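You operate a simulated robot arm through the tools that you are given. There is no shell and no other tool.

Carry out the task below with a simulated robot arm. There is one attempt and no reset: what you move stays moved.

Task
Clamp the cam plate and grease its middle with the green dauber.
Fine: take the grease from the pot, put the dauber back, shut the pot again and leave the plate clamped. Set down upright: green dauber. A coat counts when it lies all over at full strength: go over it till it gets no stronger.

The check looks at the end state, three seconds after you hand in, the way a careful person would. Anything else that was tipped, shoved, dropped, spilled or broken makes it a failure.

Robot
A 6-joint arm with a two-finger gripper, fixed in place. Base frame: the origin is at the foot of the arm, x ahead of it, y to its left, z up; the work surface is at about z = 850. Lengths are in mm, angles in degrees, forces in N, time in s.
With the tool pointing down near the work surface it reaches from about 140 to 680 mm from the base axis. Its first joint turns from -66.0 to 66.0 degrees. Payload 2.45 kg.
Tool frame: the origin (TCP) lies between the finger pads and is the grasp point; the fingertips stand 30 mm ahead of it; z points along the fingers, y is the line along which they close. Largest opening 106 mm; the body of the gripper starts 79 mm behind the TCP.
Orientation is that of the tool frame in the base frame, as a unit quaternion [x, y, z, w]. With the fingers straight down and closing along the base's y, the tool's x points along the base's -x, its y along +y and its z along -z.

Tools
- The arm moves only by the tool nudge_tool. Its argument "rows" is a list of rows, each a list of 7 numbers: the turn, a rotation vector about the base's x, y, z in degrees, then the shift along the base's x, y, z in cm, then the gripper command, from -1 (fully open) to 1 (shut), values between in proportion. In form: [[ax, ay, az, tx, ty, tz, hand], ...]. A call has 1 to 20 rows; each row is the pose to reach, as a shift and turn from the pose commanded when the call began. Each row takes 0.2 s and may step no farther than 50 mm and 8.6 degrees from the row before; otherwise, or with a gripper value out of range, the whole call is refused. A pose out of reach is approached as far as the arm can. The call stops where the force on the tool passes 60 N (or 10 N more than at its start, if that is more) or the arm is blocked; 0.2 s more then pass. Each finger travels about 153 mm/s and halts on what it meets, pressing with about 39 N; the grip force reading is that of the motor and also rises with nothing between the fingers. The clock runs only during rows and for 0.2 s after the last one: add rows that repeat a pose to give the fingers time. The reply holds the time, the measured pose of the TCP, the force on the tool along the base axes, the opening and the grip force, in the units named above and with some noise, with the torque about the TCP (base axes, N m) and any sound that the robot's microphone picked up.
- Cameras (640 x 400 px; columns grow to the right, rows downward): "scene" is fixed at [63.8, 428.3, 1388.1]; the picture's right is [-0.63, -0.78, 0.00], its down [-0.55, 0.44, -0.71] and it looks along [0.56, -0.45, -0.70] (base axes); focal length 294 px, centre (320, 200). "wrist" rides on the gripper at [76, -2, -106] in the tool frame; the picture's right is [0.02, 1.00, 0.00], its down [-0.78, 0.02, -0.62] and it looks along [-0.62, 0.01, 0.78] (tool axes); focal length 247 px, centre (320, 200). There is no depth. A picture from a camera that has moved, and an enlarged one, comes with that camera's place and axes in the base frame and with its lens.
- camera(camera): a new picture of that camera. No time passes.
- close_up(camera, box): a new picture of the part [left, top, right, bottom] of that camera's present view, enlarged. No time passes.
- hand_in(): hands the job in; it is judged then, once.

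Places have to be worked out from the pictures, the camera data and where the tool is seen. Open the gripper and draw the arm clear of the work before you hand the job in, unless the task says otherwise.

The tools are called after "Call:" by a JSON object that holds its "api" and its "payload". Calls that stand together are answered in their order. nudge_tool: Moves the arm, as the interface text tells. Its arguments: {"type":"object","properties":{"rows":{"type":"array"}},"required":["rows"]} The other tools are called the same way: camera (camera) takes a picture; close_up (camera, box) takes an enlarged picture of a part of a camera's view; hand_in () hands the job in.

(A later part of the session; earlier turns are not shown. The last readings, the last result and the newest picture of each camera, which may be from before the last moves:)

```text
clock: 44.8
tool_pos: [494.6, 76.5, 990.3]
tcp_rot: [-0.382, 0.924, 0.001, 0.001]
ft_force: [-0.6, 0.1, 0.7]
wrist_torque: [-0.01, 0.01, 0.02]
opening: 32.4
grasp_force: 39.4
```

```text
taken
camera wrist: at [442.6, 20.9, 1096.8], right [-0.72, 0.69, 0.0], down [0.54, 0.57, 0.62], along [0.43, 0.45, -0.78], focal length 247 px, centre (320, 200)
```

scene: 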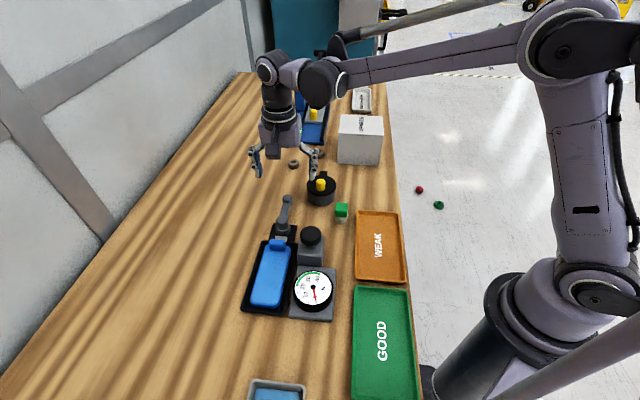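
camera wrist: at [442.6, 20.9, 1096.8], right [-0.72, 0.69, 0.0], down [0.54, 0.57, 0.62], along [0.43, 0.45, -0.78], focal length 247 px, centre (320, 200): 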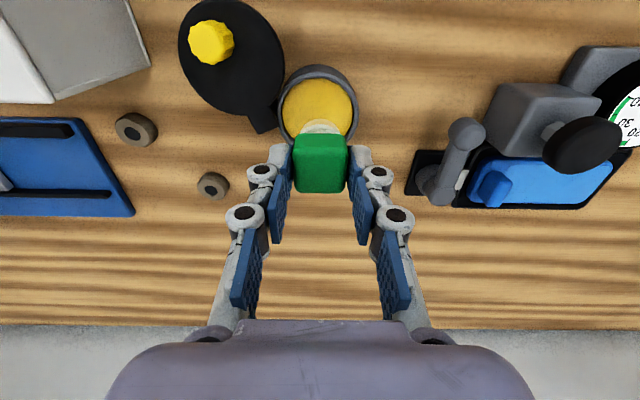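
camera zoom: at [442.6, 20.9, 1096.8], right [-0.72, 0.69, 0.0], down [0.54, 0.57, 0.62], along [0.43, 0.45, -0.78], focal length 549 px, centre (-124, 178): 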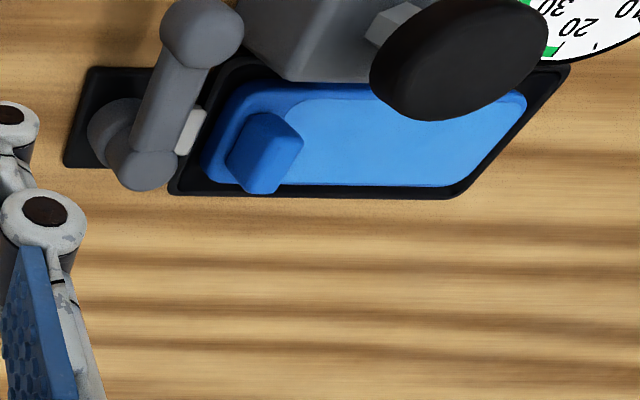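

The plate carries a lighter face panel of roughly 46×112 mm. I zoom tightly along it to look for any zone markings that define the "middle".

Call:
{"api": "close_up", "payload": {"camera": "scene", "box": [262, 240, 308, 268]}}

Call:
{"api": "close_up", "payload": {"camera": "scene", "box": [250, 258, 300, 288]}}

Call:
{"api": "close_up", "payload": {"camera": "scene", "box": [240, 282, 290, 312]}}

```text
13.91 times, centred on (285, 254) of scene
camera zoom: at [63.8, 428.3, 1388.1], right [-0.63, -0.78, 0.0], down [-0.55, 0.44, -0.71], along [0.56, -0.45, -0.7], focal length 4097 px, centre (807, -551)
```

zoom: 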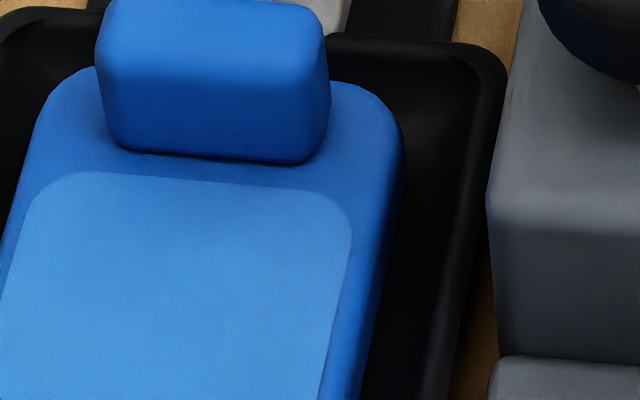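

```text
12.80 times, centred on (275, 273) of scene
camera zoom: at [63.8, 428.3, 1388.1], right [-0.63, -0.78, 0.0], down [-0.55, 0.44, -0.71], along [0.56, -0.45, -0.7], focal length 3769 px, centre (896, -734)
```

zoom: 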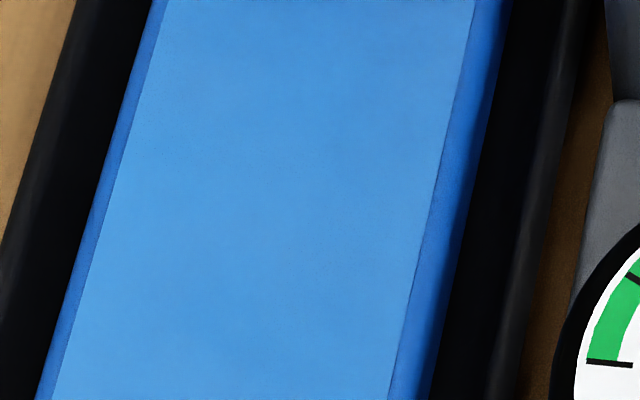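

```text
12.80 times, centred on (265, 297) of scene
camera zoom: at [63.8, 428.3, 1388.1], right [-0.63, -0.78, 0.0], down [-0.55, 0.44, -0.71], along [0.56, -0.45, -0.7], focal length 3769 px, centre (1024, -1042)
```

zoom: 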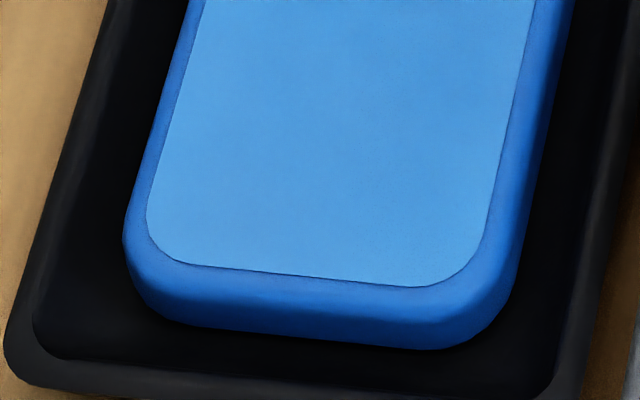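

The pale panel is uniform and is the marked face of the plate, so I treat that panel as the middle to coat. I carry the dauber above its centre (≈(368,309)) at a safe height.

Call:
{"api": "nudge_tool", "payload": {"rows": [[0, 0, 0, -1, 2, 0, 1], [0, 0, 0, -3, 5.5, 0, 1], [0, 0, 0, -5, 9.3, 0, 1], [0, 0, 0, -7.1, 13, 0, 1], [0, 0, 0, -9.2, 16.8, 0, 1], [0, 0, 0, -11.2, 20.5, 0, 1], [0, 0, 0, -12.61, 23.11, 0, 1], [0, 0, 0, -12.61, 23.11, -2, 1], [0, 0, 0, -12.61, 23.11, -3, 1], [0, 0, 0, -12.61, 23.11, -3, 1]]}}

Call:
{"api": "close_up", "payload": {"camera": "scene", "box": [225, 205, 335, 320]}}

Call:
{"api": "camera", "payload": {"camera": "wrist"}}

```text
clock: 47.0
tool_pos: [369.1, 308.2, 960.6]
tcp_rot: [-0.383, 0.924, 0.001, 0.001]
ft_force: [0.7, 1.3, -0.3]
wrist_torque: [0.0, 0.0, 0.01]
opening: 32.6
grasp_force: 39.6
```

```text
3.48 times, centred on (280, 262) of scene
camera zoom: at [63.8, 428.3, 1388.1], right [-0.63, -0.78, 0.0], down [-0.55, 0.44, -0.71], along [0.56, -0.45, -0.7], focal length 1024 px, centre (459, -17)
```

zoom: 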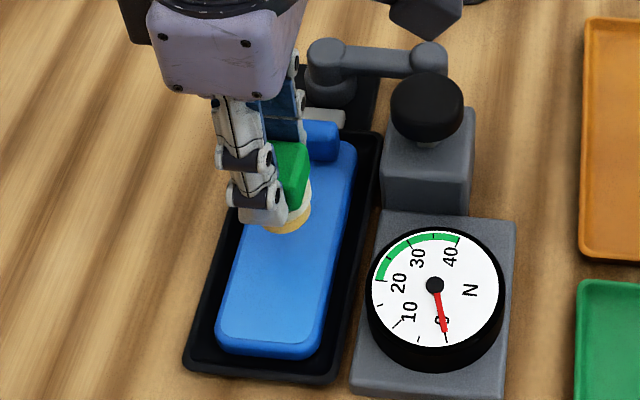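

```text
taken
camera wrist: at [318.2, 252.3, 1066.8], right [-0.72, 0.69, 0.0], down [0.54, 0.56, 0.62], along [0.43, 0.45, -0.78], focal length 247 px, centre (320, 200)
```

wrist: 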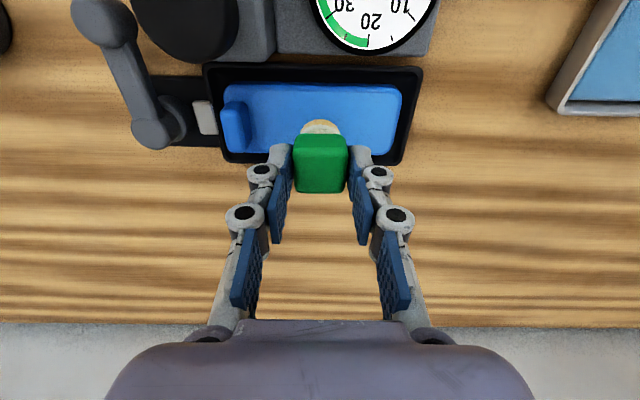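

I take a wrist close-up of the plate to pin down the panel's borders relative to the tool.

Call:
{"api": "close_up", "payload": {"camera": "wrist", "box": [200, 50, 430, 190]}}

Call:
{"api": "close_up", "payload": {"camera": "wrist", "box": [330, 60, 430, 170]}}

Call:
{"api": "close_up", "payload": {"camera": "wrist", "box": [200, 60, 300, 170]}}

```text
2.78 times, centred on (315, 120) of wrist
camera zoom: at [318.2, 252.3, 1066.8], right [-0.72, 0.69, 0.0], down [0.54, 0.56, 0.62], along [0.43, 0.45, -0.78], focal length 687 px, centre (334, 423)
```

zoom: 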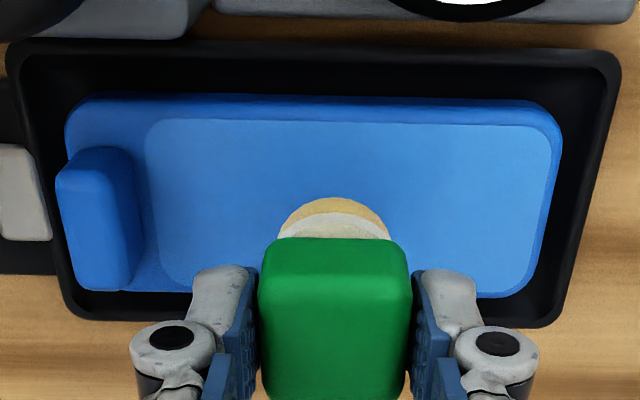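

```text
3.64 times, centred on (380, 115) of wrist
camera zoom: at [318.2, 252.3, 1066.8], right [-0.72, 0.69, 0.0], down [0.54, 0.56, 0.62], along [0.43, 0.45, -0.78], focal length 898 px, centre (102, 509)
```

zoom: 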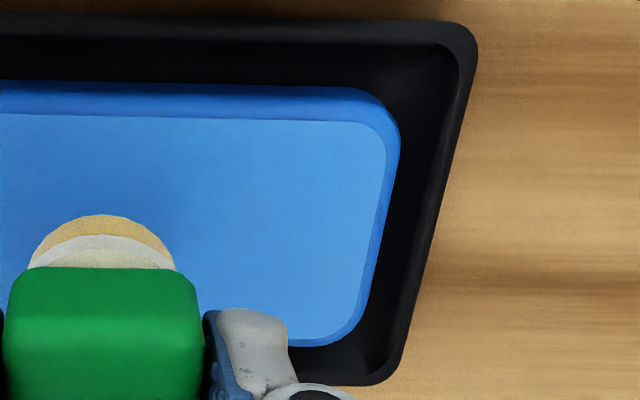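

```text
3.64 times, centred on (250, 115) of wrist
camera zoom: at [318.2, 252.3, 1066.8], right [-0.72, 0.69, 0.0], down [0.54, 0.56, 0.62], along [0.43, 0.45, -0.78], focal length 898 px, centre (574, 509)
```

zoom: 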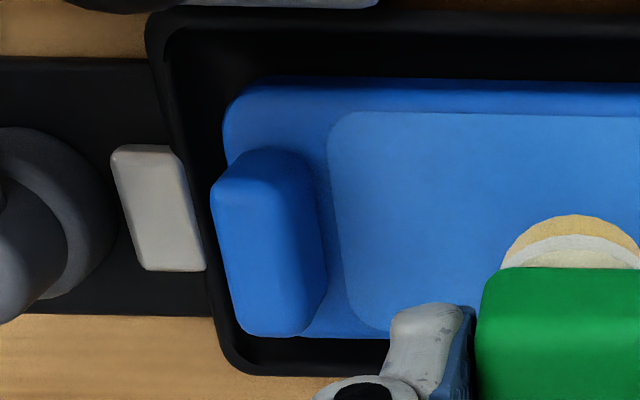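

Panel corners agree between cameras at z≈874: centre about (366,310), axes at 45°. I shift onto the centre and lower carefully to first contact.

Call:
{"api": "nudge_tool", "payload": {"rows": [[0, 0, 0, -0.24, 0.12, -1, 1], [0, 0, 0, -0.24, 0.12, -2, 1], [0, 0, 0, -0.24, 0.12, -2.6, 1], [0, 0, 0, -0.24, 0.12, -2.9, 1], [0, 0, 0, -0.24, 0.12, -2.9, 1]]}}

Call:
{"api": "close_up", "payload": {"camera": "scene", "box": [235, 235, 305, 315]}}

```text
clock: 48.2
tool_pos: [367.9, 310.1, 933.3]
tcp_rot: [-0.383, 0.924, 0.001, 0.0]
ft_force: [0.1, 0.1, -1.0]
wrist_torque: [0.01, -0.01, -0.01]
opening: 32.4
grasp_force: 38.7
```

```text
5.00 times, centred on (270, 275) of scene
camera zoom: at [63.8, 428.3, 1388.1], right [-0.63, -0.78, 0.0], down [-0.55, 0.44, -0.71], along [0.56, -0.45, -0.7], focal length 1472 px, centre (570, -175)
```

zoom: 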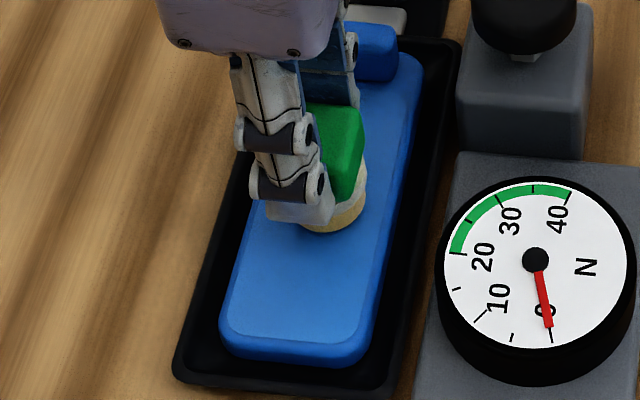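

Almost touching. I zoom in on the felt to check its position on the panel.

Call:
{"api": "close_up", "payload": {"camera": "scene", "box": [258, 252, 308, 285]}}

Call:
{"api": "close_up", "payload": {"camera": "wrist", "box": [200, 50, 430, 190]}}

```text
12.12 times, centred on (283, 268) of scene
camera zoom: at [63.8, 428.3, 1388.1], right [-0.63, -0.78, 0.0], down [-0.55, 0.44, -0.71], along [0.56, -0.45, -0.7], focal length 3570 px, centre (768, -630)
```

zoom: 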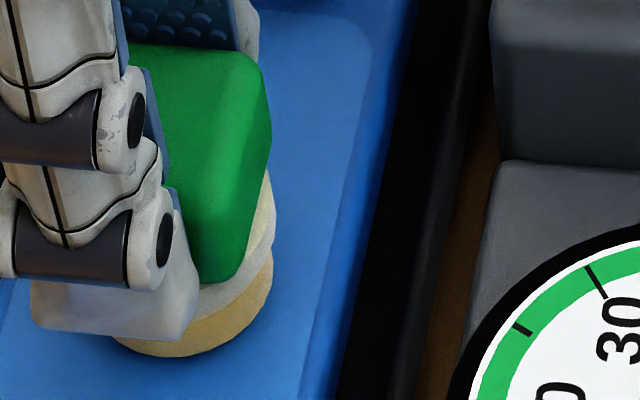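

```text
2.78 times, centred on (315, 120) of wrist
camera zoom: at [314.9, 253.5, 1039.0], right [-0.72, 0.69, 0.0], down [0.54, 0.57, 0.62], along [0.43, 0.45, -0.78], focal length 687 px, centre (334, 423)
```

zoom: 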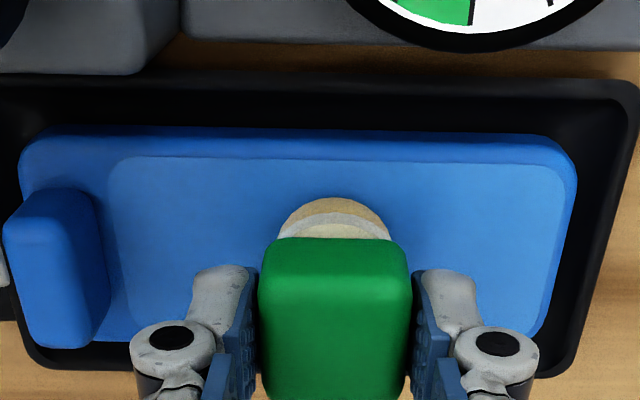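

The felt is on the panel's centre. I lower in 1.5 mm steps to reach light contact.

Call:
{"api": "nudge_tool", "payload": {"rows": [[0, 0, 0, 0, 0, -0.15, 1], [0, 0, 0, 0, 0, -0.3, 1], [0, 0, 0, 0, 0, -0.3, 1]]}}

Call:
{"api": "close_up", "payload": {"camera": "scene", "box": [235, 235, 305, 315]}}

```text
clock: 49.0
tool_pos: [366.3, 308.7, 929.7]
tcp_rot: [-0.382, 0.924, 0.0, 0.0]
ft_force: [0.6, 0.0, 0.5]
wrist_torque: [-0.01, -0.02, 0.0]
opening: 32.3
grasp_force: 38.7
```

```text
5.00 times, centred on (270, 275) of scene
camera zoom: at [63.8, 428.3, 1388.1], right [-0.63, -0.78, 0.0], down [-0.55, 0.44, -0.71], along [0.56, -0.45, -0.7], focal length 1472 px, centre (570, -175)
```

zoom: 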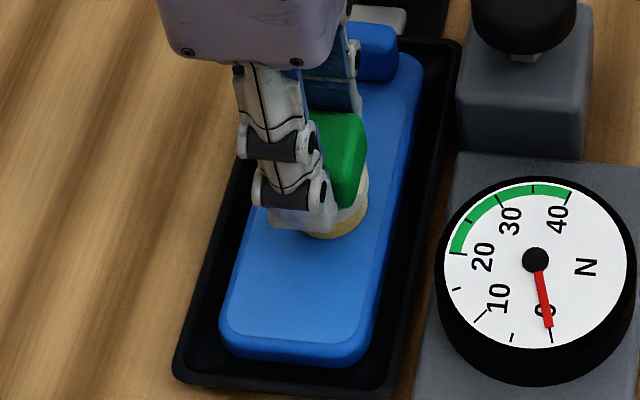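

Not touching yet. Two further 1.5 mm steps.

Call:
{"api": "nudge_tool", "payload": {"rows": [[0, 0, 0, 0, 0, -0.15, 1], [0, 0, 0, 0, 0, -0.25, 1], [0, 0, 0, 0, 0, -0.25, 1]]}}

Call:
{"api": "close_up", "payload": {"camera": "scene", "box": [235, 235, 305, 315]}}

```text
clock: 49.8
tool_pos: [367.9, 307.9, 927.0]
tcp_rot: [-0.383, 0.924, 0.001, 0.001]
ft_force: [-2.6, -0.9, 29.9]
wrist_torque: [-0.09, 0.15, 0.01]
opening: 32.4
grasp_force: 38.5
```

```text
5.00 times, centred on (270, 275) of scene
camera zoom: at [63.4, 428.0, 1388.2], right [-0.63, -0.78, 0.0], down [-0.55, 0.44, -0.71], along [0.56, -0.45, -0.7], focal length 1472 px, centre (570, -175)
```

zoom: 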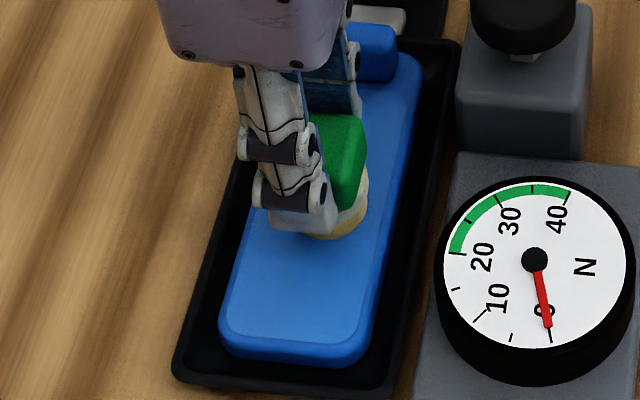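

Contact at about z_cmd≈928 (30 N at 926.5). I ease to light pressure and slide 25 mm along the plate to see what the coat looks like and whether the plate holds still.

Call:
{"api": "nudge_tool", "payload": {"rows": [[0, 0, 0, 0, 0, 0.1, 1], [0, 0, 0, -0.5, 0.5, 0.1, 1], [0, 0, 0, -1, 1, 0.1, 1], [0, 0, 0, -1.5, 1.5, 0.1, 1], [0, 0, 0, -2, 2, 0.1, 1], [0, 0, 0, -2, 2, 0.1, 1]]}}

Call:
{"api": "close_up", "payload": {"camera": "scene", "box": [235, 235, 305, 315]}}

Call:
{"api": "close_up", "payload": {"camera": "wrist", "box": [200, 50, 430, 190]}}

```text
clock: 51.2
tool_pos: [347.6, 329.6, 928.1]
tcp_rot: [-0.383, 0.924, 0.0, 0.0]
ft_force: [4.2, -3.7, 17.8]
wrist_torque: [-0.21, -0.22, 0.01]
opening: 32.2
grasp_force: 38.6
```

```text
5.00 times, centred on (270, 275) of scene
camera zoom: at [63.7, 428.1, 1388.2], right [-0.63, -0.78, 0.0], down [-0.55, 0.44, -0.71], along [0.56, -0.45, -0.7], focal length 1472 px, centre (570, -175)
```

zoom: 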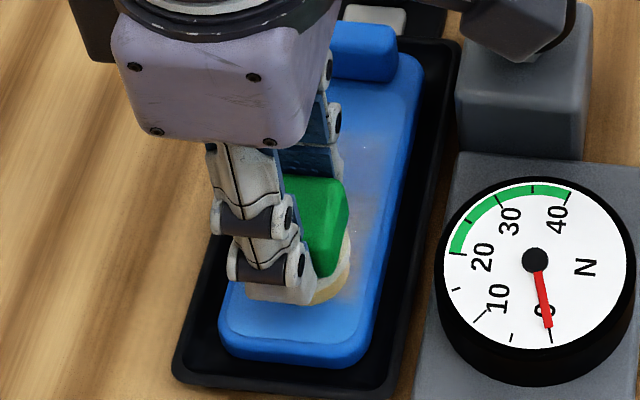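

```text
2.78 times, centred on (315, 120) of wrist
camera zoom: at [295.2, 274.1, 1033.6], right [-0.72, 0.69, 0.0], down [0.54, 0.56, 0.62], along [0.43, 0.45, -0.78], focal length 687 px, centre (334, 423)
```

zoom: 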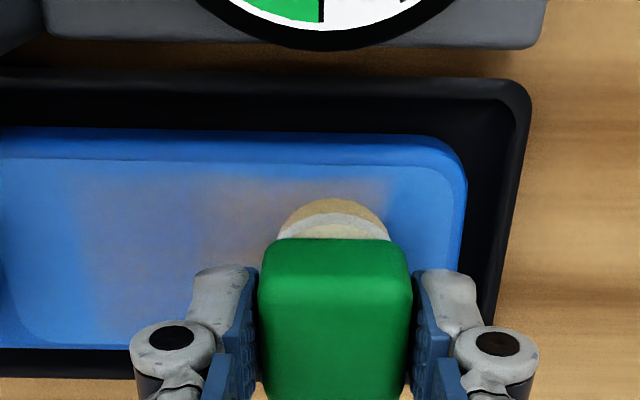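

A faint coat appears where the felt passed, blending over the pale panel; the plate stayed put. I now run a long pass down the panel's centre line and back at about 10 mm per step.

Call:
{"api": "nudge_tool", "payload": {"rows": [[0, 0, 0, -0.686, 0.827, 0.03, 1], [0, 0, 0, 0.021, 0.12, 0.03, 1], [0, 0, 0, 0.728, -0.587, 0.03, 1], [0, 0, 0, 1.435, -1.294, 0.03, 1], [0, 0, 0, 2.142, -2.001, 0.03, 1], [0, 0, 0, 2.849, -2.708, 0.03, 1], [0, 0, 0, 3.556, -3.415, 0.03, 1], [0, 0, 0, 4.263, -4.122, 0.03, 1], [0, 0, 0, 4.263, -4.122, 0.03, 1]]}}

Call:
{"api": "close_up", "payload": {"camera": "scene", "box": [235, 235, 305, 315]}}

Call:
{"api": "close_up", "payload": {"camera": "wrist", "box": [200, 30, 460, 190]}}

```text
clock: 53.2
tool_pos: [389.6, 287.5, 927.8]
tcp_rot: [-0.383, 0.924, 0.001, 0.0]
ft_force: [0.8, 0.1, -0.1]
wrist_torque: [0.01, 0.0, -0.01]
opening: 32.3
grasp_force: 38.7
```

```text
5.00 times, centred on (270, 275) of scene
camera zoom: at [63.8, 428.3, 1388.1], right [-0.63, -0.78, 0.0], down [-0.55, 0.44, -0.71], along [0.56, -0.45, -0.7], focal length 1472 px, centre (570, -175)
```

zoom: 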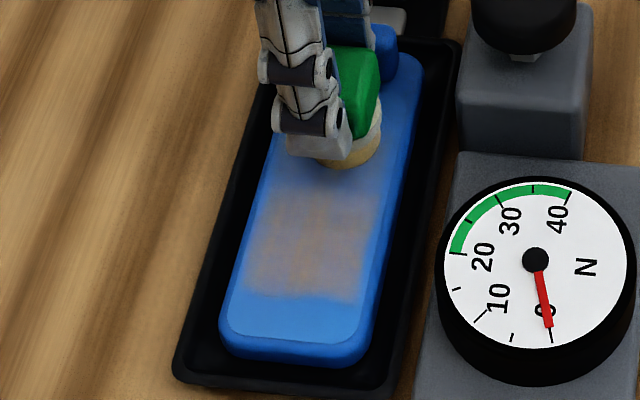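

```text
2.46 times, centred on (330, 110) of wrist
camera zoom: at [337.0, 232.3, 1034.7], right [-0.72, 0.69, 0.0], down [0.54, 0.57, 0.62], along [0.43, 0.45, -0.78], focal length 608 px, centre (295, 422)
```

zoom: 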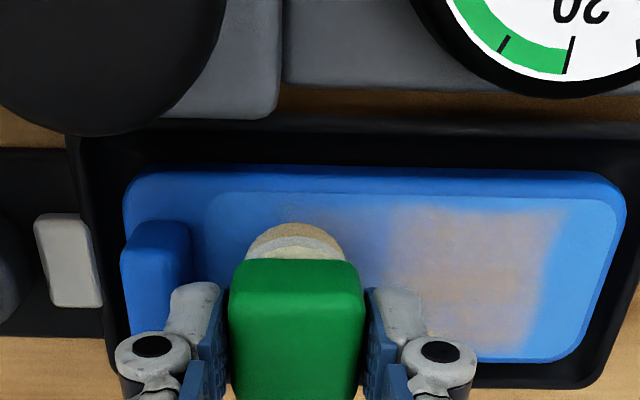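

The coat is stronger over the middle stretch, and contact was lost towards the boss end. I lift and move aside for a clear look at the coat pattern.

Call:
{"api": "nudge_tool", "payload": {"rows": [[0, 0, 0, 0, 0, 1.5, 1], [0, 0, 0, 0, 0, 5, 1], [0, 0, 0, 3, 3, 6, 1], [0, 0, 0, 6, 5, 6, 1], [0, 0, 0, 8, 6, 6, 1], [0, 0, 0, 8, 6, 6, 1]]}}

Call:
{"api": "close_up", "payload": {"camera": "scene", "box": [235, 235, 305, 315]}}

Call:
{"api": "close_up", "payload": {"camera": "scene", "box": [245, 250, 300, 310]}}

Call:
{"api": "camera", "payload": {"camera": "scene"}}

```text
clock: 54.6
tool_pos: [467.9, 348.9, 988.9]
tcp_rot: [-0.383, 0.924, 0.0, 0.001]
ft_force: [0.5, 0.4, -1.0]
wrist_torque: [0.05, 0.03, 0.0]
opening: 32.6
grasp_force: 39.1
```

```text
5.00 times, centred on (270, 275) of scene
camera zoom: at [63.8, 428.3, 1388.1], right [-0.63, -0.78, 0.0], down [-0.55, 0.44, -0.71], along [0.56, -0.45, -0.7], focal length 1472 px, centre (570, -175)
```

zoom: 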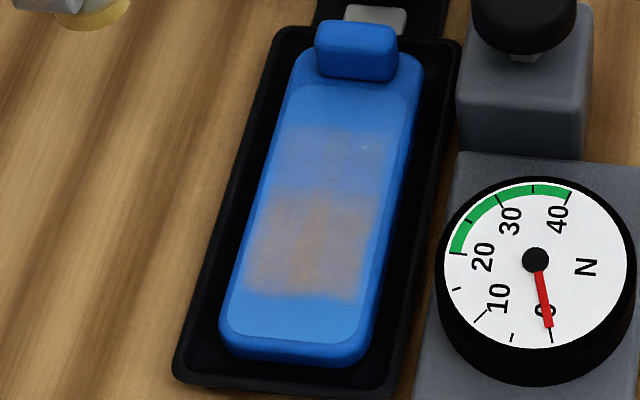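

```text
6.67 times, centred on (272, 280) of scene
camera zoom: at [63.8, 428.3, 1388.1], right [-0.63, -0.78, 0.0], down [-0.55, 0.44, -0.71], along [0.56, -0.45, -0.7], focal length 1963 px, centre (637, -333)
```

zoom: 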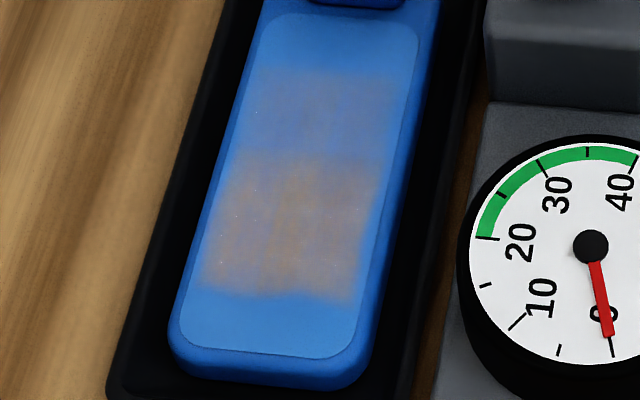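

```text
taken
```

scene: 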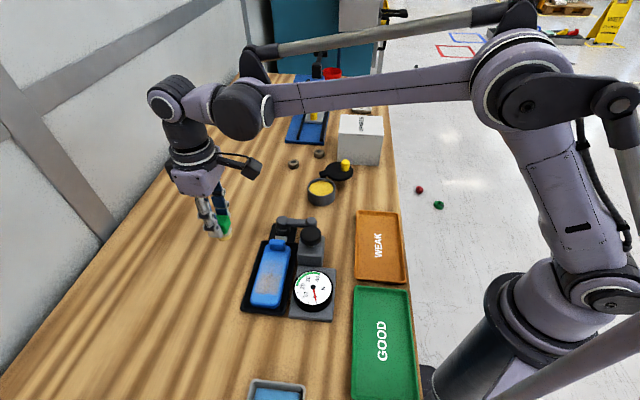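

The coat forms a symmetric block (about s = ±37 mm along, full panel width) with a weaker part near the boss. I zoom in tighter to see its cell structure and strength.

Call:
{"api": "close_up", "payload": {"camera": "scene", "box": [255, 255, 295, 280]}}

Call:
{"api": "close_up", "payload": {"camera": "scene", "box": [250, 268, 290, 300]}}

Call:
{"api": "close_up", "payload": {"camera": "scene", "box": [190, 200, 250, 250]}}

```text
16.00 times, centred on (275, 268) of scene
camera zoom: at [63.8, 428.3, 1388.1], right [-0.63, -0.78, 0.0], down [-0.55, 0.44, -0.71], along [0.56, -0.45, -0.7], focal length 4712 px, centre (1040, -880)
```

zoom: 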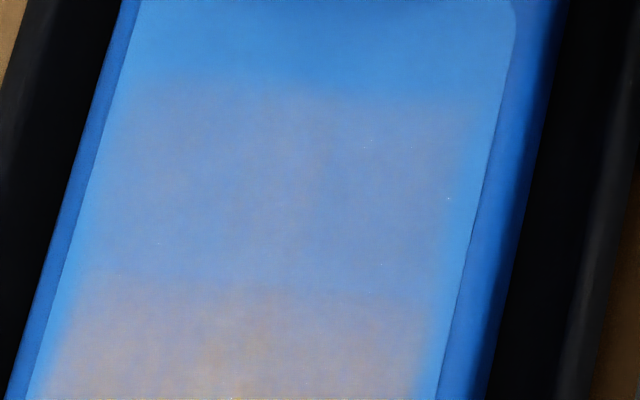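

```text
12.50 times, centred on (270, 284) of scene
camera zoom: at [63.8, 428.3, 1388.1], right [-0.63, -0.78, 0.0], down [-0.55, 0.44, -0.71], along [0.56, -0.45, -0.7], focal length 3681 px, centre (945, -850)
```

zoom: 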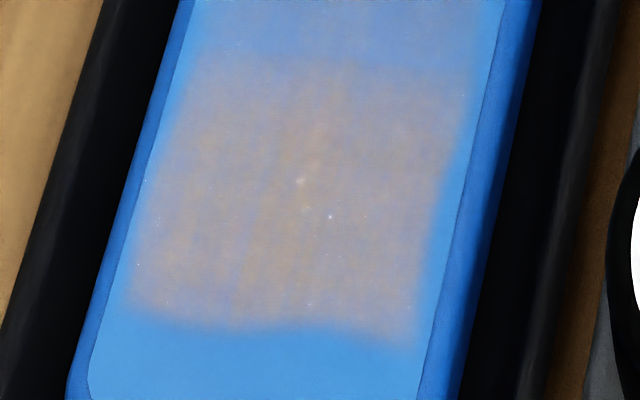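

```text
8.00 times, centred on (220, 225) of scene
camera zoom: at [63.8, 428.3, 1388.1], right [-0.63, -0.78, 0.0], down [-0.55, 0.44, -0.71], along [0.56, -0.45, -0.7], focal length 2356 px, centre (1120, 0)
```

zoom: 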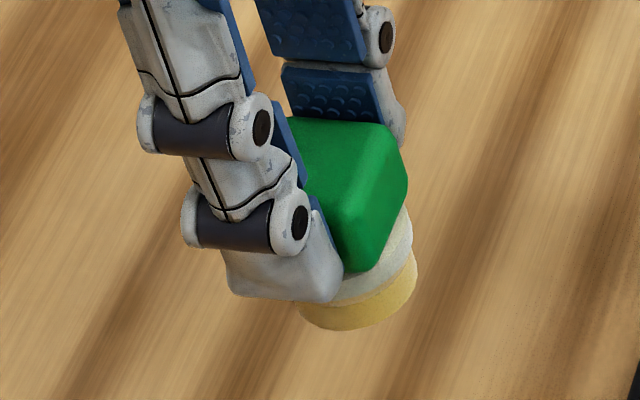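

The coat seems limited to a central field of about 75×38 mm in coarse cells, weaker near the boss where contact was lost. I return to the boss-side end of that field (s≈-30) and press down gently, checking the force.

Call:
{"api": "nudge_tool", "payload": {"rows": [[0, 0, 0, -3, -2.2, 0, 1], [0, 0, 0, -6, -4.4, 0, 1], [0, 0, 0, -8.07, -5.93, -1, 1], [0, 0, 0, -8.07, -5.93, -4, 1], [0, 0, 0, -8.07, -5.93, -5.5, 1], [0, 0, 0, -8.07, -5.93, -5.95, 1], [0, 0, 0, -8.07, -5.93, -6.1, 1], [0, 0, 0, -8.07, -5.93, -6.1, 1]]}}

Call:
{"api": "close_up", "payload": {"camera": "scene", "box": [235, 225, 305, 305]}}

```text
clock: 56.4
tool_pos: [388.1, 287.7, 927.4]
tcp_rot: [-0.383, 0.924, 0.0, 0.002]
ft_force: [4.9, -3.1, 30.8]
wrist_torque: [-0.15, -0.19, 0.01]
opening: 32.1
grasp_force: 38.7
```

```text
5.00 times, centred on (270, 265) of scene
camera zoom: at [63.5, 428.0, 1388.2], right [-0.63, -0.78, 0.0], down [-0.55, 0.44, -0.71], along [0.56, -0.45, -0.7], focal length 1472 px, centre (570, -125)
```

zoom: 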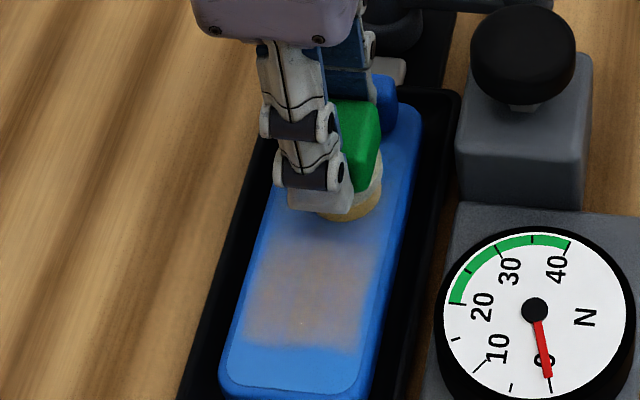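

Good contact (31 N at cmd 926.7, so ~928.5 is the surface). I ease to ~20 N and stroke the full field: along the centre line, then back along the gauge-side lane.

Call:
{"api": "nudge_tool", "payload": {"rows": [[0, 0, 0, 0, 0, 0.05, 1], [0, 0, 0, -0.566, 0.566, 0.05, 1], [0, 0, 0, -1.131, 1.131, 0.05, 1], [0, 0, 0, -1.697, 1.697, 0.05, 1], [0, 0, 0, -2.262, 2.262, 0.05, 1], [0, 0, 0, -2.828, 2.828, 0.05, 1], [0, 0, 0, -3.394, 3.394, 0.05, 1], [0, 0, 0, -3.959, 3.959, 0.05, 1], [0, 0, 0, -4.242, 4.242, 0.05, 1], [0, 0, 0, -4.242, 4.242, 0.05, 1], [0, 0, 0, -4.808, 3.676, 0.05, 1], [0, 0, 0, -4.242, 3.111, 0.05, 1], [0, 0, 0, -3.676, 2.545, 0.05, 1], [0, 0, 0, -3.111, 1.98, 0.05, 1], [0, 0, 0, -2.545, 1.414, 0.05, 1], [0, 0, 0, -1.98, 0.848, 0.05, 1], [0, 0, 0, -1.414, 0.283, 0.05, 1], [0, 0, 0, -0.848, -0.283, 0.05, 1], [0, 0, 0, -0.566, -0.566, 0.05, 1], [0, 0, 0, -0.566, -0.566, 0.05, 1]]}}

Call:
{"api": "close_up", "payload": {"camera": "scene", "box": [235, 225, 305, 315]}}

Call:
{"api": "close_up", "payload": {"camera": "wrist", "box": [200, 30, 460, 190]}}

```text
clock: 60.6
tool_pos: [382.0, 284.5, 926.9]
tcp_rot: [-0.382, 0.924, 0.001, 0.001]
ft_force: [0.5, 0.3, -0.6]
wrist_torque: [0.03, 0.03, -0.01]
opening: 32.4
grasp_force: 38.4
```

```text
4.44 times, centred on (270, 270) of scene
camera zoom: at [63.8, 428.3, 1388.1], right [-0.63, -0.78, 0.0], down [-0.55, 0.44, -0.71], along [0.56, -0.45, -0.7], focal length 1309 px, centre (542, -111)
```

zoom: 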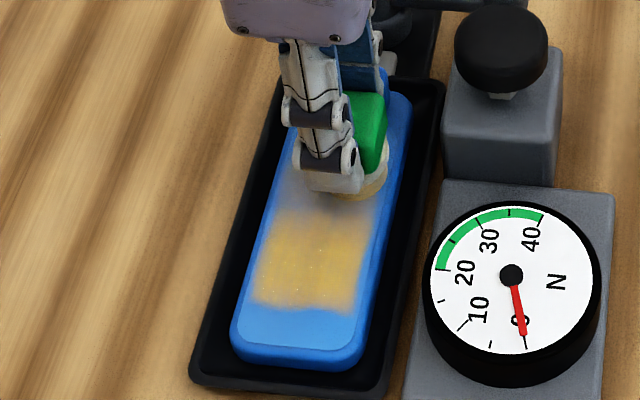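

```text
2.46 times, centred on (330, 110) of wrist
camera zoom: at [330.3, 228.8, 1033.8], right [-0.72, 0.69, 0.0], down [0.54, 0.57, 0.62], along [0.43, 0.45, -0.78], focal length 608 px, centre (295, 422)
```

zoom: 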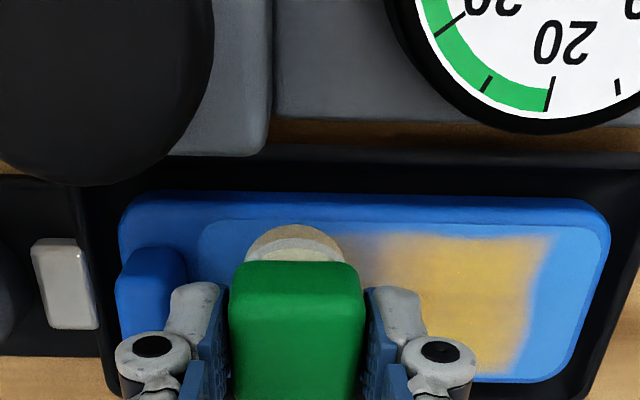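

The field's middle is now strong yellow, but contact was lost again near the boss end. I lower here in small steps to find the surface.

Call:
{"api": "nudge_tool", "payload": {"rows": [[0, 0, 0, 0, 0, -0.1, 1], [0, 0, 0, 0, 0, -0.15, 1], [0, 0, 0, 0, 0, -0.15, 1]]}}

```text
clock: 61.4
tool_pos: [382.1, 285.1, 926.5]
tcp_rot: [-0.383, 0.924, 0.0, 0.001]
ft_force: [1.0, 3.0, 15.8]
wrist_torque: [0.24, 0.02, 0.0]
opening: 32.1
grasp_force: 39.0
```

Contact at cmd ≈926.3 here (the dauber crept up ~2 mm in the grip). With ~16 N I go over the weaker boss-side part in three lanes.

Call:
{"api": "nudge_tool", "payload": {"rows": [[0, 0, 0, -0.566, 0.566, 0, 1], [0, 0, 0, -1.131, 1.131, 0, 1], [0, 0, 0, -1.697, 1.697, 0, 1], [0, 0, 0, -1.131, 2.262, 0, 1], [0, 0, 0, -0.566, 1.697, 0, 1], [0, 0, 0, 0, 1.131, 0, 1], [0, 0, 0, 0.566, 0.566, 0, 1], [0, 0, 0, 1.131, 1.131, 0, 1], [0, 0, 0, 0.566, 1.697, 0, 1], [0, 0, 0, 0, 2.262, 0, 1], [0, 0, 0, -0.566, 2.828, 0, 1], [0, 0, 0, -0.566, 2.828, 0, 1], [0, 0, 0, 0, 2.262, 0, 1], [0, 0, 0, 0.566, 1.697, 0, 1], [0, 0, 0, 1.131, 1.131, 0, 1], [0, 0, 0, 0.566, 0.566, 0, 1], [0, 0, 0, 0.566, 0.566, 0, 1]]}}

Call:
{"api": "close_up", "payload": {"camera": "scene", "box": [235, 225, 305, 315]}}

Call:
{"api": "close_up", "payload": {"camera": "wrist", "box": [200, 30, 460, 190]}}

```text
clock: 65.0
tool_pos: [390.3, 289.1, 926.2]
tcp_rot: [-0.383, 0.924, 0.0, 0.001]
ft_force: [1.7, -0.2, 6.4]
wrist_torque: [0.1, -0.11, -0.01]
opening: 32.4
grasp_force: 38.5
```

```text
4.44 times, centred on (270, 270) of scene
camera zoom: at [63.7, 428.3, 1388.1], right [-0.63, -0.78, 0.0], down [-0.55, 0.44, -0.71], along [0.56, -0.45, -0.7], focal length 1309 px, centre (542, -111)
```

zoom: 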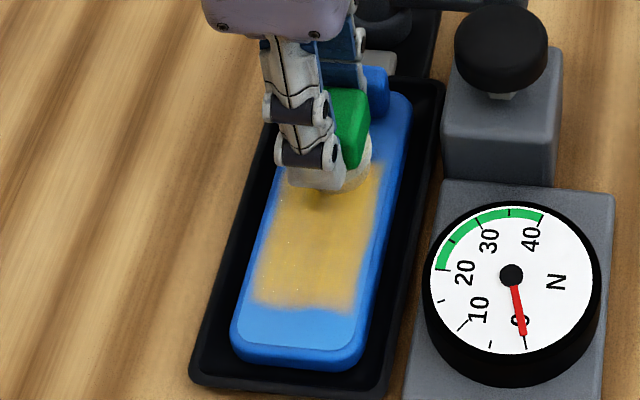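

```text
2.46 times, centred on (330, 110) of wrist
camera zoom: at [337.3, 233.4, 1032.7], right [-0.72, 0.69, 0.0], down [0.54, 0.56, 0.62], along [0.43, 0.45, -0.78], focal length 608 px, centre (295, 422)
```

zoom: 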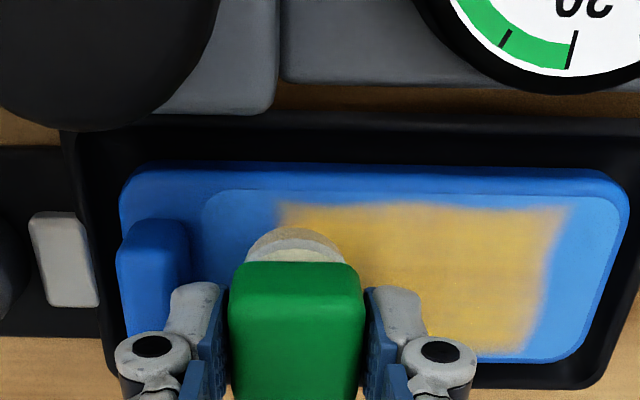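

The coat is nearly even over the whole field now; the felt looks depleted. I lift aside to inspect the coat and the felt.

Call:
{"api": "nudge_tool", "payload": {"rows": [[0, 0, 0, 0, 0, 1.5, 1], [0, 0, 0, 0, 0, 5, 1], [0, 0, 0, 3, 3, 6.5, 1], [0, 0, 0, 6, 5, 6.5, 1], [0, 0, 0, 8, 6, 6.5, 1], [0, 0, 0, 8, 6, 6.5, 1]]}}

Call:
{"api": "close_up", "payload": {"camera": "scene", "box": [245, 240, 300, 310]}}

Call:
{"api": "close_up", "payload": {"camera": "scene", "box": [190, 200, 250, 250]}}

```text
clock: 66.4
tool_pos: [468.9, 350.6, 990.2]
tcp_rot: [-0.383, 0.924, 0.001, 0.0]
ft_force: [0.2, -0.4, -0.9]
wrist_torque: [-0.01, -0.02, 0.04]
opening: 32.3
grasp_force: 39.2
```

```text
5.71 times, centred on (272, 275) of scene
camera zoom: at [63.8, 428.3, 1388.1], right [-0.63, -0.78, 0.0], down [-0.55, 0.44, -0.71], along [0.56, -0.45, -0.7], focal length 1683 px, centre (591, -229)
```

zoom: 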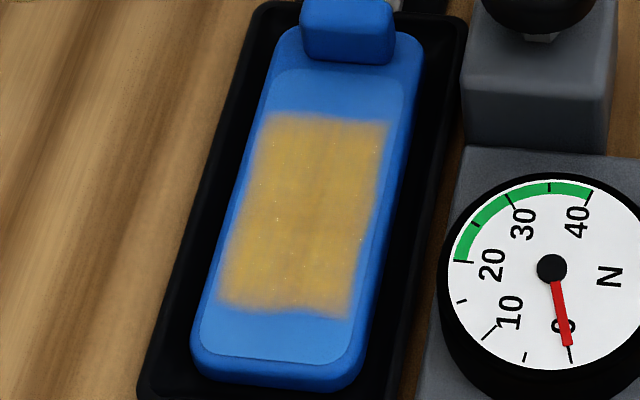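

```text
8.00 times, centred on (220, 225) of scene
camera zoom: at [63.8, 428.3, 1388.1], right [-0.63, -0.78, 0.0], down [-0.55, 0.44, -0.71], along [0.56, -0.45, -0.7], focal length 2356 px, centre (1120, 0)
```

zoom: 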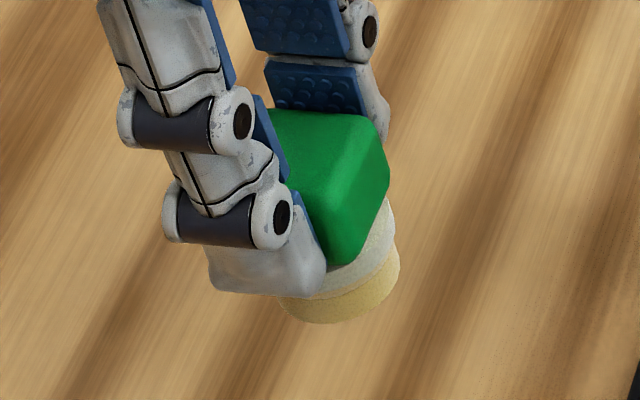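

The coated field is an even rectangle now. I record its colour closely, then go to reload the dauber.

Call:
{"api": "close_up", "payload": {"camera": "scene", "box": [258, 258, 290, 278]}}

Call:
{"api": "close_up", "payload": {"camera": "scene", "box": [252, 274, 284, 298]}}

Call:
{"api": "nudge_tool", "payload": {"rows": [[0, 0, 0, 0, -2, 0.5, 1], [0, 0, 0, 0.3, -6, 0.5, 1], [0, 0, 0, 0.6, -10.5, 0.5, 1], [0, 0, 0, 1, -15, 0.5, 1], [0, 0, 0, 1.5, -19.5, 0.5, 1], [0, 0, 0, 2, -24, 0.5, 1], [0, 0, 0, 2.4, -27.2, 0.5, 1], [0, 0, 0, 2.4, -27.2, 0.5, 1], [0, 0, 0, 2.4, -27.2, 0.5, 1]]}}

Call:
{"api": "close_up", "payload": {"camera": "scene", "box": [290, 125, 360, 205]}}

Call:
{"api": "close_up", "payload": {"camera": "wrist", "box": [240, 90, 400, 200]}}

```text
16.00 times, centred on (274, 268) of scene
camera zoom: at [63.8, 428.3, 1388.1], right [-0.63, -0.78, 0.0], down [-0.55, 0.44, -0.71], along [0.56, -0.45, -0.7], focal length 4712 px, centre (1056, -888)
```

zoom: 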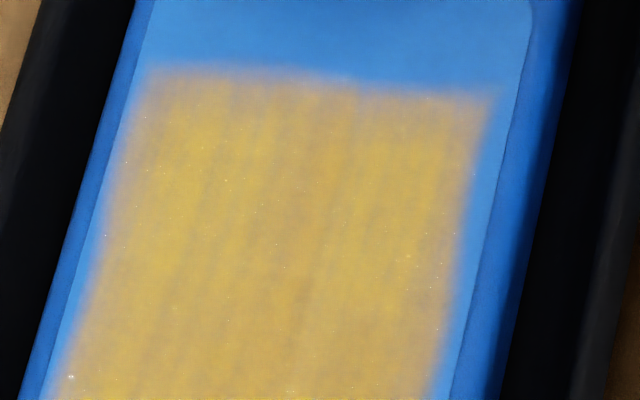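

```text
16.00 times, centred on (268, 286) of scene
camera zoom: at [63.8, 428.3, 1388.1], right [-0.63, -0.78, 0.0], down [-0.55, 0.44, -0.71], along [0.56, -0.45, -0.7], focal length 4712 px, centre (1152, -1176)
```

zoom: 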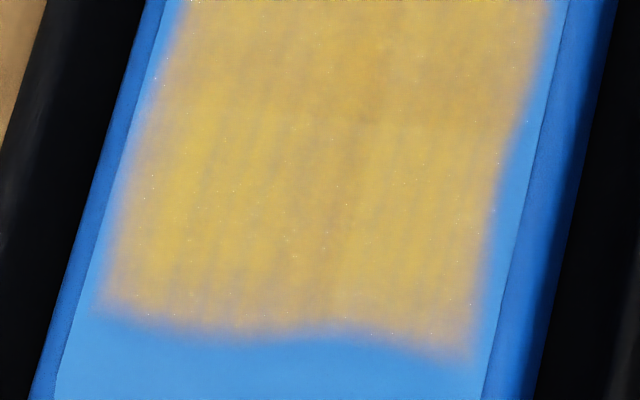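

```text
clock: 68.4
tool_pos: [494.2, 78.7, 999.5]
tcp_rot: [-0.383, 0.924, 0.0, 0.0]
ft_force: [0.2, -0.7, -0.6]
wrist_torque: [-0.03, 0.02, -0.01]
opening: 32.4
grasp_force: 38.6
```

```text
5.00 times, centred on (325, 165) of scene
camera zoom: at [63.8, 428.3, 1388.1], right [-0.63, -0.78, 0.0], down [-0.55, 0.44, -0.71], along [0.56, -0.45, -0.7], focal length 1472 px, centre (295, 375)
```

zoom: 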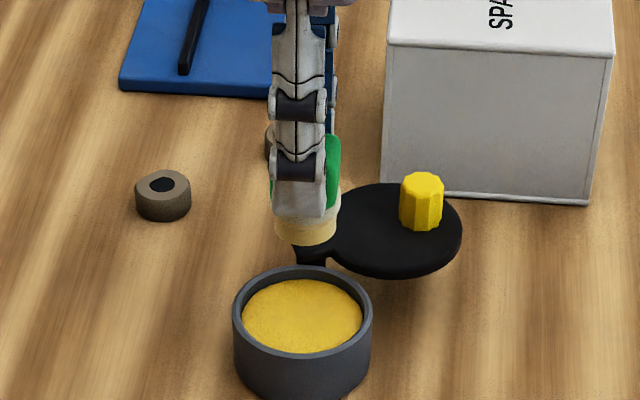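

```text
3.64 times, centred on (320, 145) of wrist
camera zoom: at [441.1, 22.3, 1105.9], right [-0.72, 0.69, 0.0], down [0.54, 0.57, 0.62], along [0.43, 0.45, -0.78], focal length 898 px, centre (320, 400)
```

zoom: 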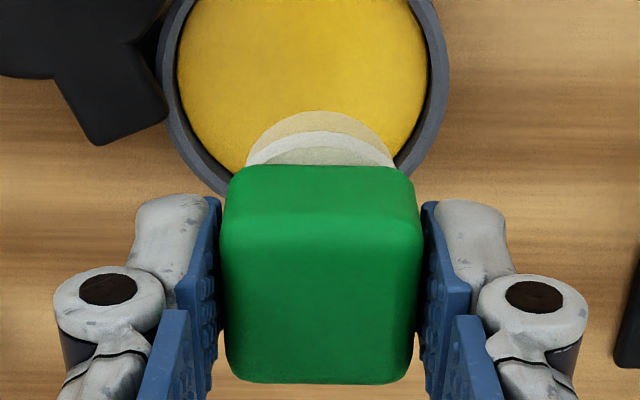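

The felt is pale, so a reload is needed. I lower into the pot again, stepping to a moderate contact force.

Call:
{"api": "nudge_tool", "payload": {"rows": [[0, 0, 0, 0.26, 0, -1.5, 1], [0, 0, 0, 0.26, 0, -3.5, 1], [0, 0, 0, 0.26, 0, -5, 1], [0, 0, 0, 0.26, 0, -5.7, 1], [0, 0, 0, 0.26, 0, -5.95, 1], [0, 0, 0, 0.26, 0, -5.95, 1]]}}

Call:
{"api": "close_up", "payload": {"camera": "scene", "box": [290, 145, 360, 205]}}

```text
clock: 69.8
tool_pos: [496.6, 77.4, 935.5]
tcp_rot: [-0.382, 0.924, 0.0, 0.0]
ft_force: [0.4, 0.0, 0.2]
wrist_torque: [0.01, 0.0, 0.02]
opening: 31.9
grasp_force: 39.2
```

```text
6.67 times, centred on (325, 175) of scene
camera zoom: at [63.8, 428.3, 1388.1], right [-0.63, -0.78, 0.0], down [-0.55, 0.44, -0.71], along [0.56, -0.45, -0.7], focal length 1963 px, centre (287, 367)
```

zoom: 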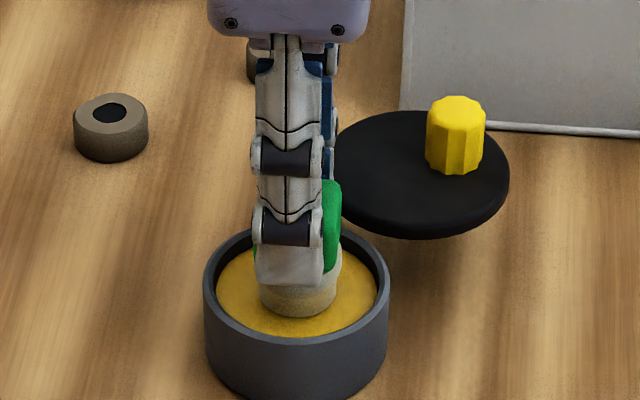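

Not touching yet; a little lower.

Call:
{"api": "nudge_tool", "payload": {"rows": [[0, 0, 0, 0, 0, -0.15, 1], [0, 0, 0, 0, 0, -0.3, 1], [0, 0, 0, 0, 0, -0.3, 1], [0, 0, 0, 0, 0, -0.3, 1]]}}

Call:
{"api": "close_up", "payload": {"camera": "scene", "box": [290, 145, 360, 205]}}

```text
clock: 70.8
tool_pos: [496.2, 76.0, 935.7]
tcp_rot: [-0.383, 0.924, 0.001, 0.001]
ft_force: [0.8, 1.3, 38.2]
wrist_torque: [0.04, -0.04, -0.02]
opening: 32.3
grasp_force: 39.1
```

```text
6.67 times, centred on (325, 175) of scene
camera zoom: at [63.2, 428.3, 1388.1], right [-0.63, -0.78, 0.0], down [-0.55, 0.44, -0.71], along [0.56, -0.45, -0.7], focal length 1963 px, centre (287, 367)
```

zoom: 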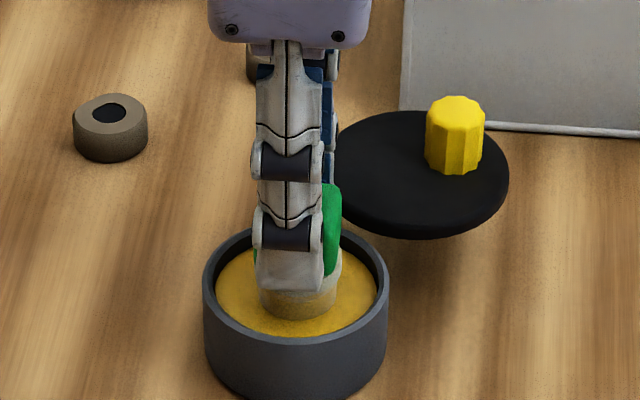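

Reloaded at 38 N. I lift out and carry the dauber back to the boss-side end of the field.

Call:
{"api": "nudge_tool", "payload": {"rows": [[0, 0, 0, 0, 0, 1, 1], [0, 0, 0, 0, 0, 3.5, 1], [0, 0, 0, 0, 0, 5.8, 1], [0, 0, 0, -1, 2, 5.8, 1], [0, 0, 0, -3, 6, 5.8, 1], [0, 0, 0, -5.2, 10.3, 5.8, 1], [0, 0, 0, -7.3, 14.6, 5.8, 1], [0, 0, 0, -9.2, 18.5, 5.8, 1], [0, 0, 0, -10.66, 21.2, 5.8, 1], [0, 0, 0, -10.66, 21.2, 3, 1], [0, 0, 0, -10.66, 21.2, 0.7, 1], [0, 0, 0, -10.66, 21.2, -0.4, 1], [0, 0, 0, -10.66, 21.2, -0.6, 1], [0, 0, 0, -10.66, 21.2, -0.6, 1]]}}

Call:
{"api": "close_up", "payload": {"camera": "scene", "box": [235, 225, 305, 315]}}

```text
clock: 73.8
tool_pos: [386.7, 286.6, 927.3]
tcp_rot: [-0.383, 0.924, 0.0, 0.002]
ft_force: [-0.1, 0.2, 0.0]
wrist_torque: [0.02, 0.02, -0.01]
opening: 32.3
grasp_force: 39.2
```

```text
4.44 times, centred on (270, 270) of scene
camera zoom: at [63.8, 428.3, 1388.1], right [-0.63, -0.78, 0.0], down [-0.55, 0.44, -0.71], along [0.56, -0.45, -0.7], focal length 1309 px, centre (542, -111)
```

zoom: 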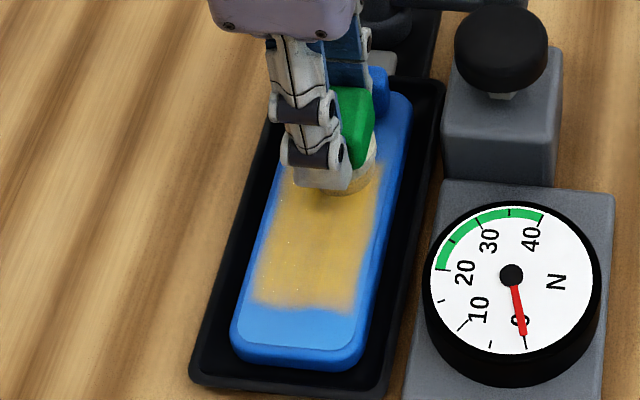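

Hovering just above the field; I lower to contact.

Call:
{"api": "nudge_tool", "payload": {"rows": [[0, 0, 0, 0, 0, -0.1, 1], [0, 0, 0, 0, 0, -0.2, 1], [0, 0, 0, 0, 0, -0.2, 1]]}}

```text
clock: 74.6
tool_pos: [387.5, 287.2, 925.5]
tcp_rot: [-0.383, 0.924, 0.0, 0.0]
ft_force: [1.7, 1.2, 22.8]
wrist_torque: [0.02, -0.04, 0.01]
opening: 32.2
grasp_force: 39.3
```

~23 N contact. I run the full-length lanes again: centre out, gauge-side lane back.

Call:
{"api": "nudge_tool", "payload": {"rows": [[0, 0, 0, -0.566, 0.566, 0, 1], [0, 0, 0, -1.131, 1.131, 0, 1], [0, 0, 0, -1.697, 1.697, 0, 1], [0, 0, 0, -2.262, 2.262, 0, 1], [0, 0, 0, -2.828, 2.828, 0, 1], [0, 0, 0, -3.394, 3.394, 0, 1], [0, 0, 0, -3.959, 3.959, 0, 1], [0, 0, 0, -4.242, 4.242, 0, 1], [0, 0, 0, -4.242, 4.242, 0, 1], [0, 0, 0, -4.808, 3.676, 0, 1], [0, 0, 0, -4.242, 3.111, 0, 1], [0, 0, 0, -3.676, 2.545, 0, 1], [0, 0, 0, -3.111, 1.98, 0, 1], [0, 0, 0, -2.545, 1.414, 0, 1], [0, 0, 0, -1.98, 0.848, 0, 1], [0, 0, 0, -1.414, 0.283, 0, 1], [0, 0, 0, -0.848, -0.283, 0, 1], [0, 0, 0, -0.566, -0.566, 0, 1], [0, 0, 0, -0.566, -0.566, 0, 1]]}}

Call:
{"api": "close_up", "payload": {"camera": "scene", "box": [235, 225, 305, 315]}}

```text
clock: 78.6
tool_pos: [382.4, 284.8, 926.6]
tcp_rot: [-0.383, 0.924, 0.001, 0.001]
ft_force: [-5.3, 6.3, 23.6]
wrist_torque: [0.25, 0.33, -0.01]
opening: 32.2
grasp_force: 38.9
```

```text
4.44 times, centred on (270, 270) of scene
camera zoom: at [63.3, 428.3, 1388.1], right [-0.63, -0.78, 0.0], down [-0.55, 0.44, -0.71], along [0.56, -0.45, -0.7], focal length 1309 px, centre (542, -111)
```

zoom: 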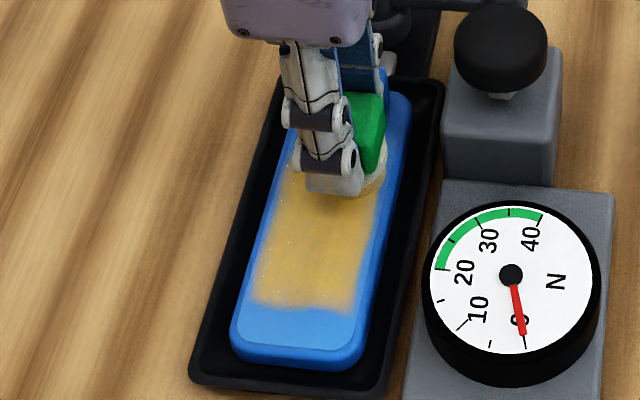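

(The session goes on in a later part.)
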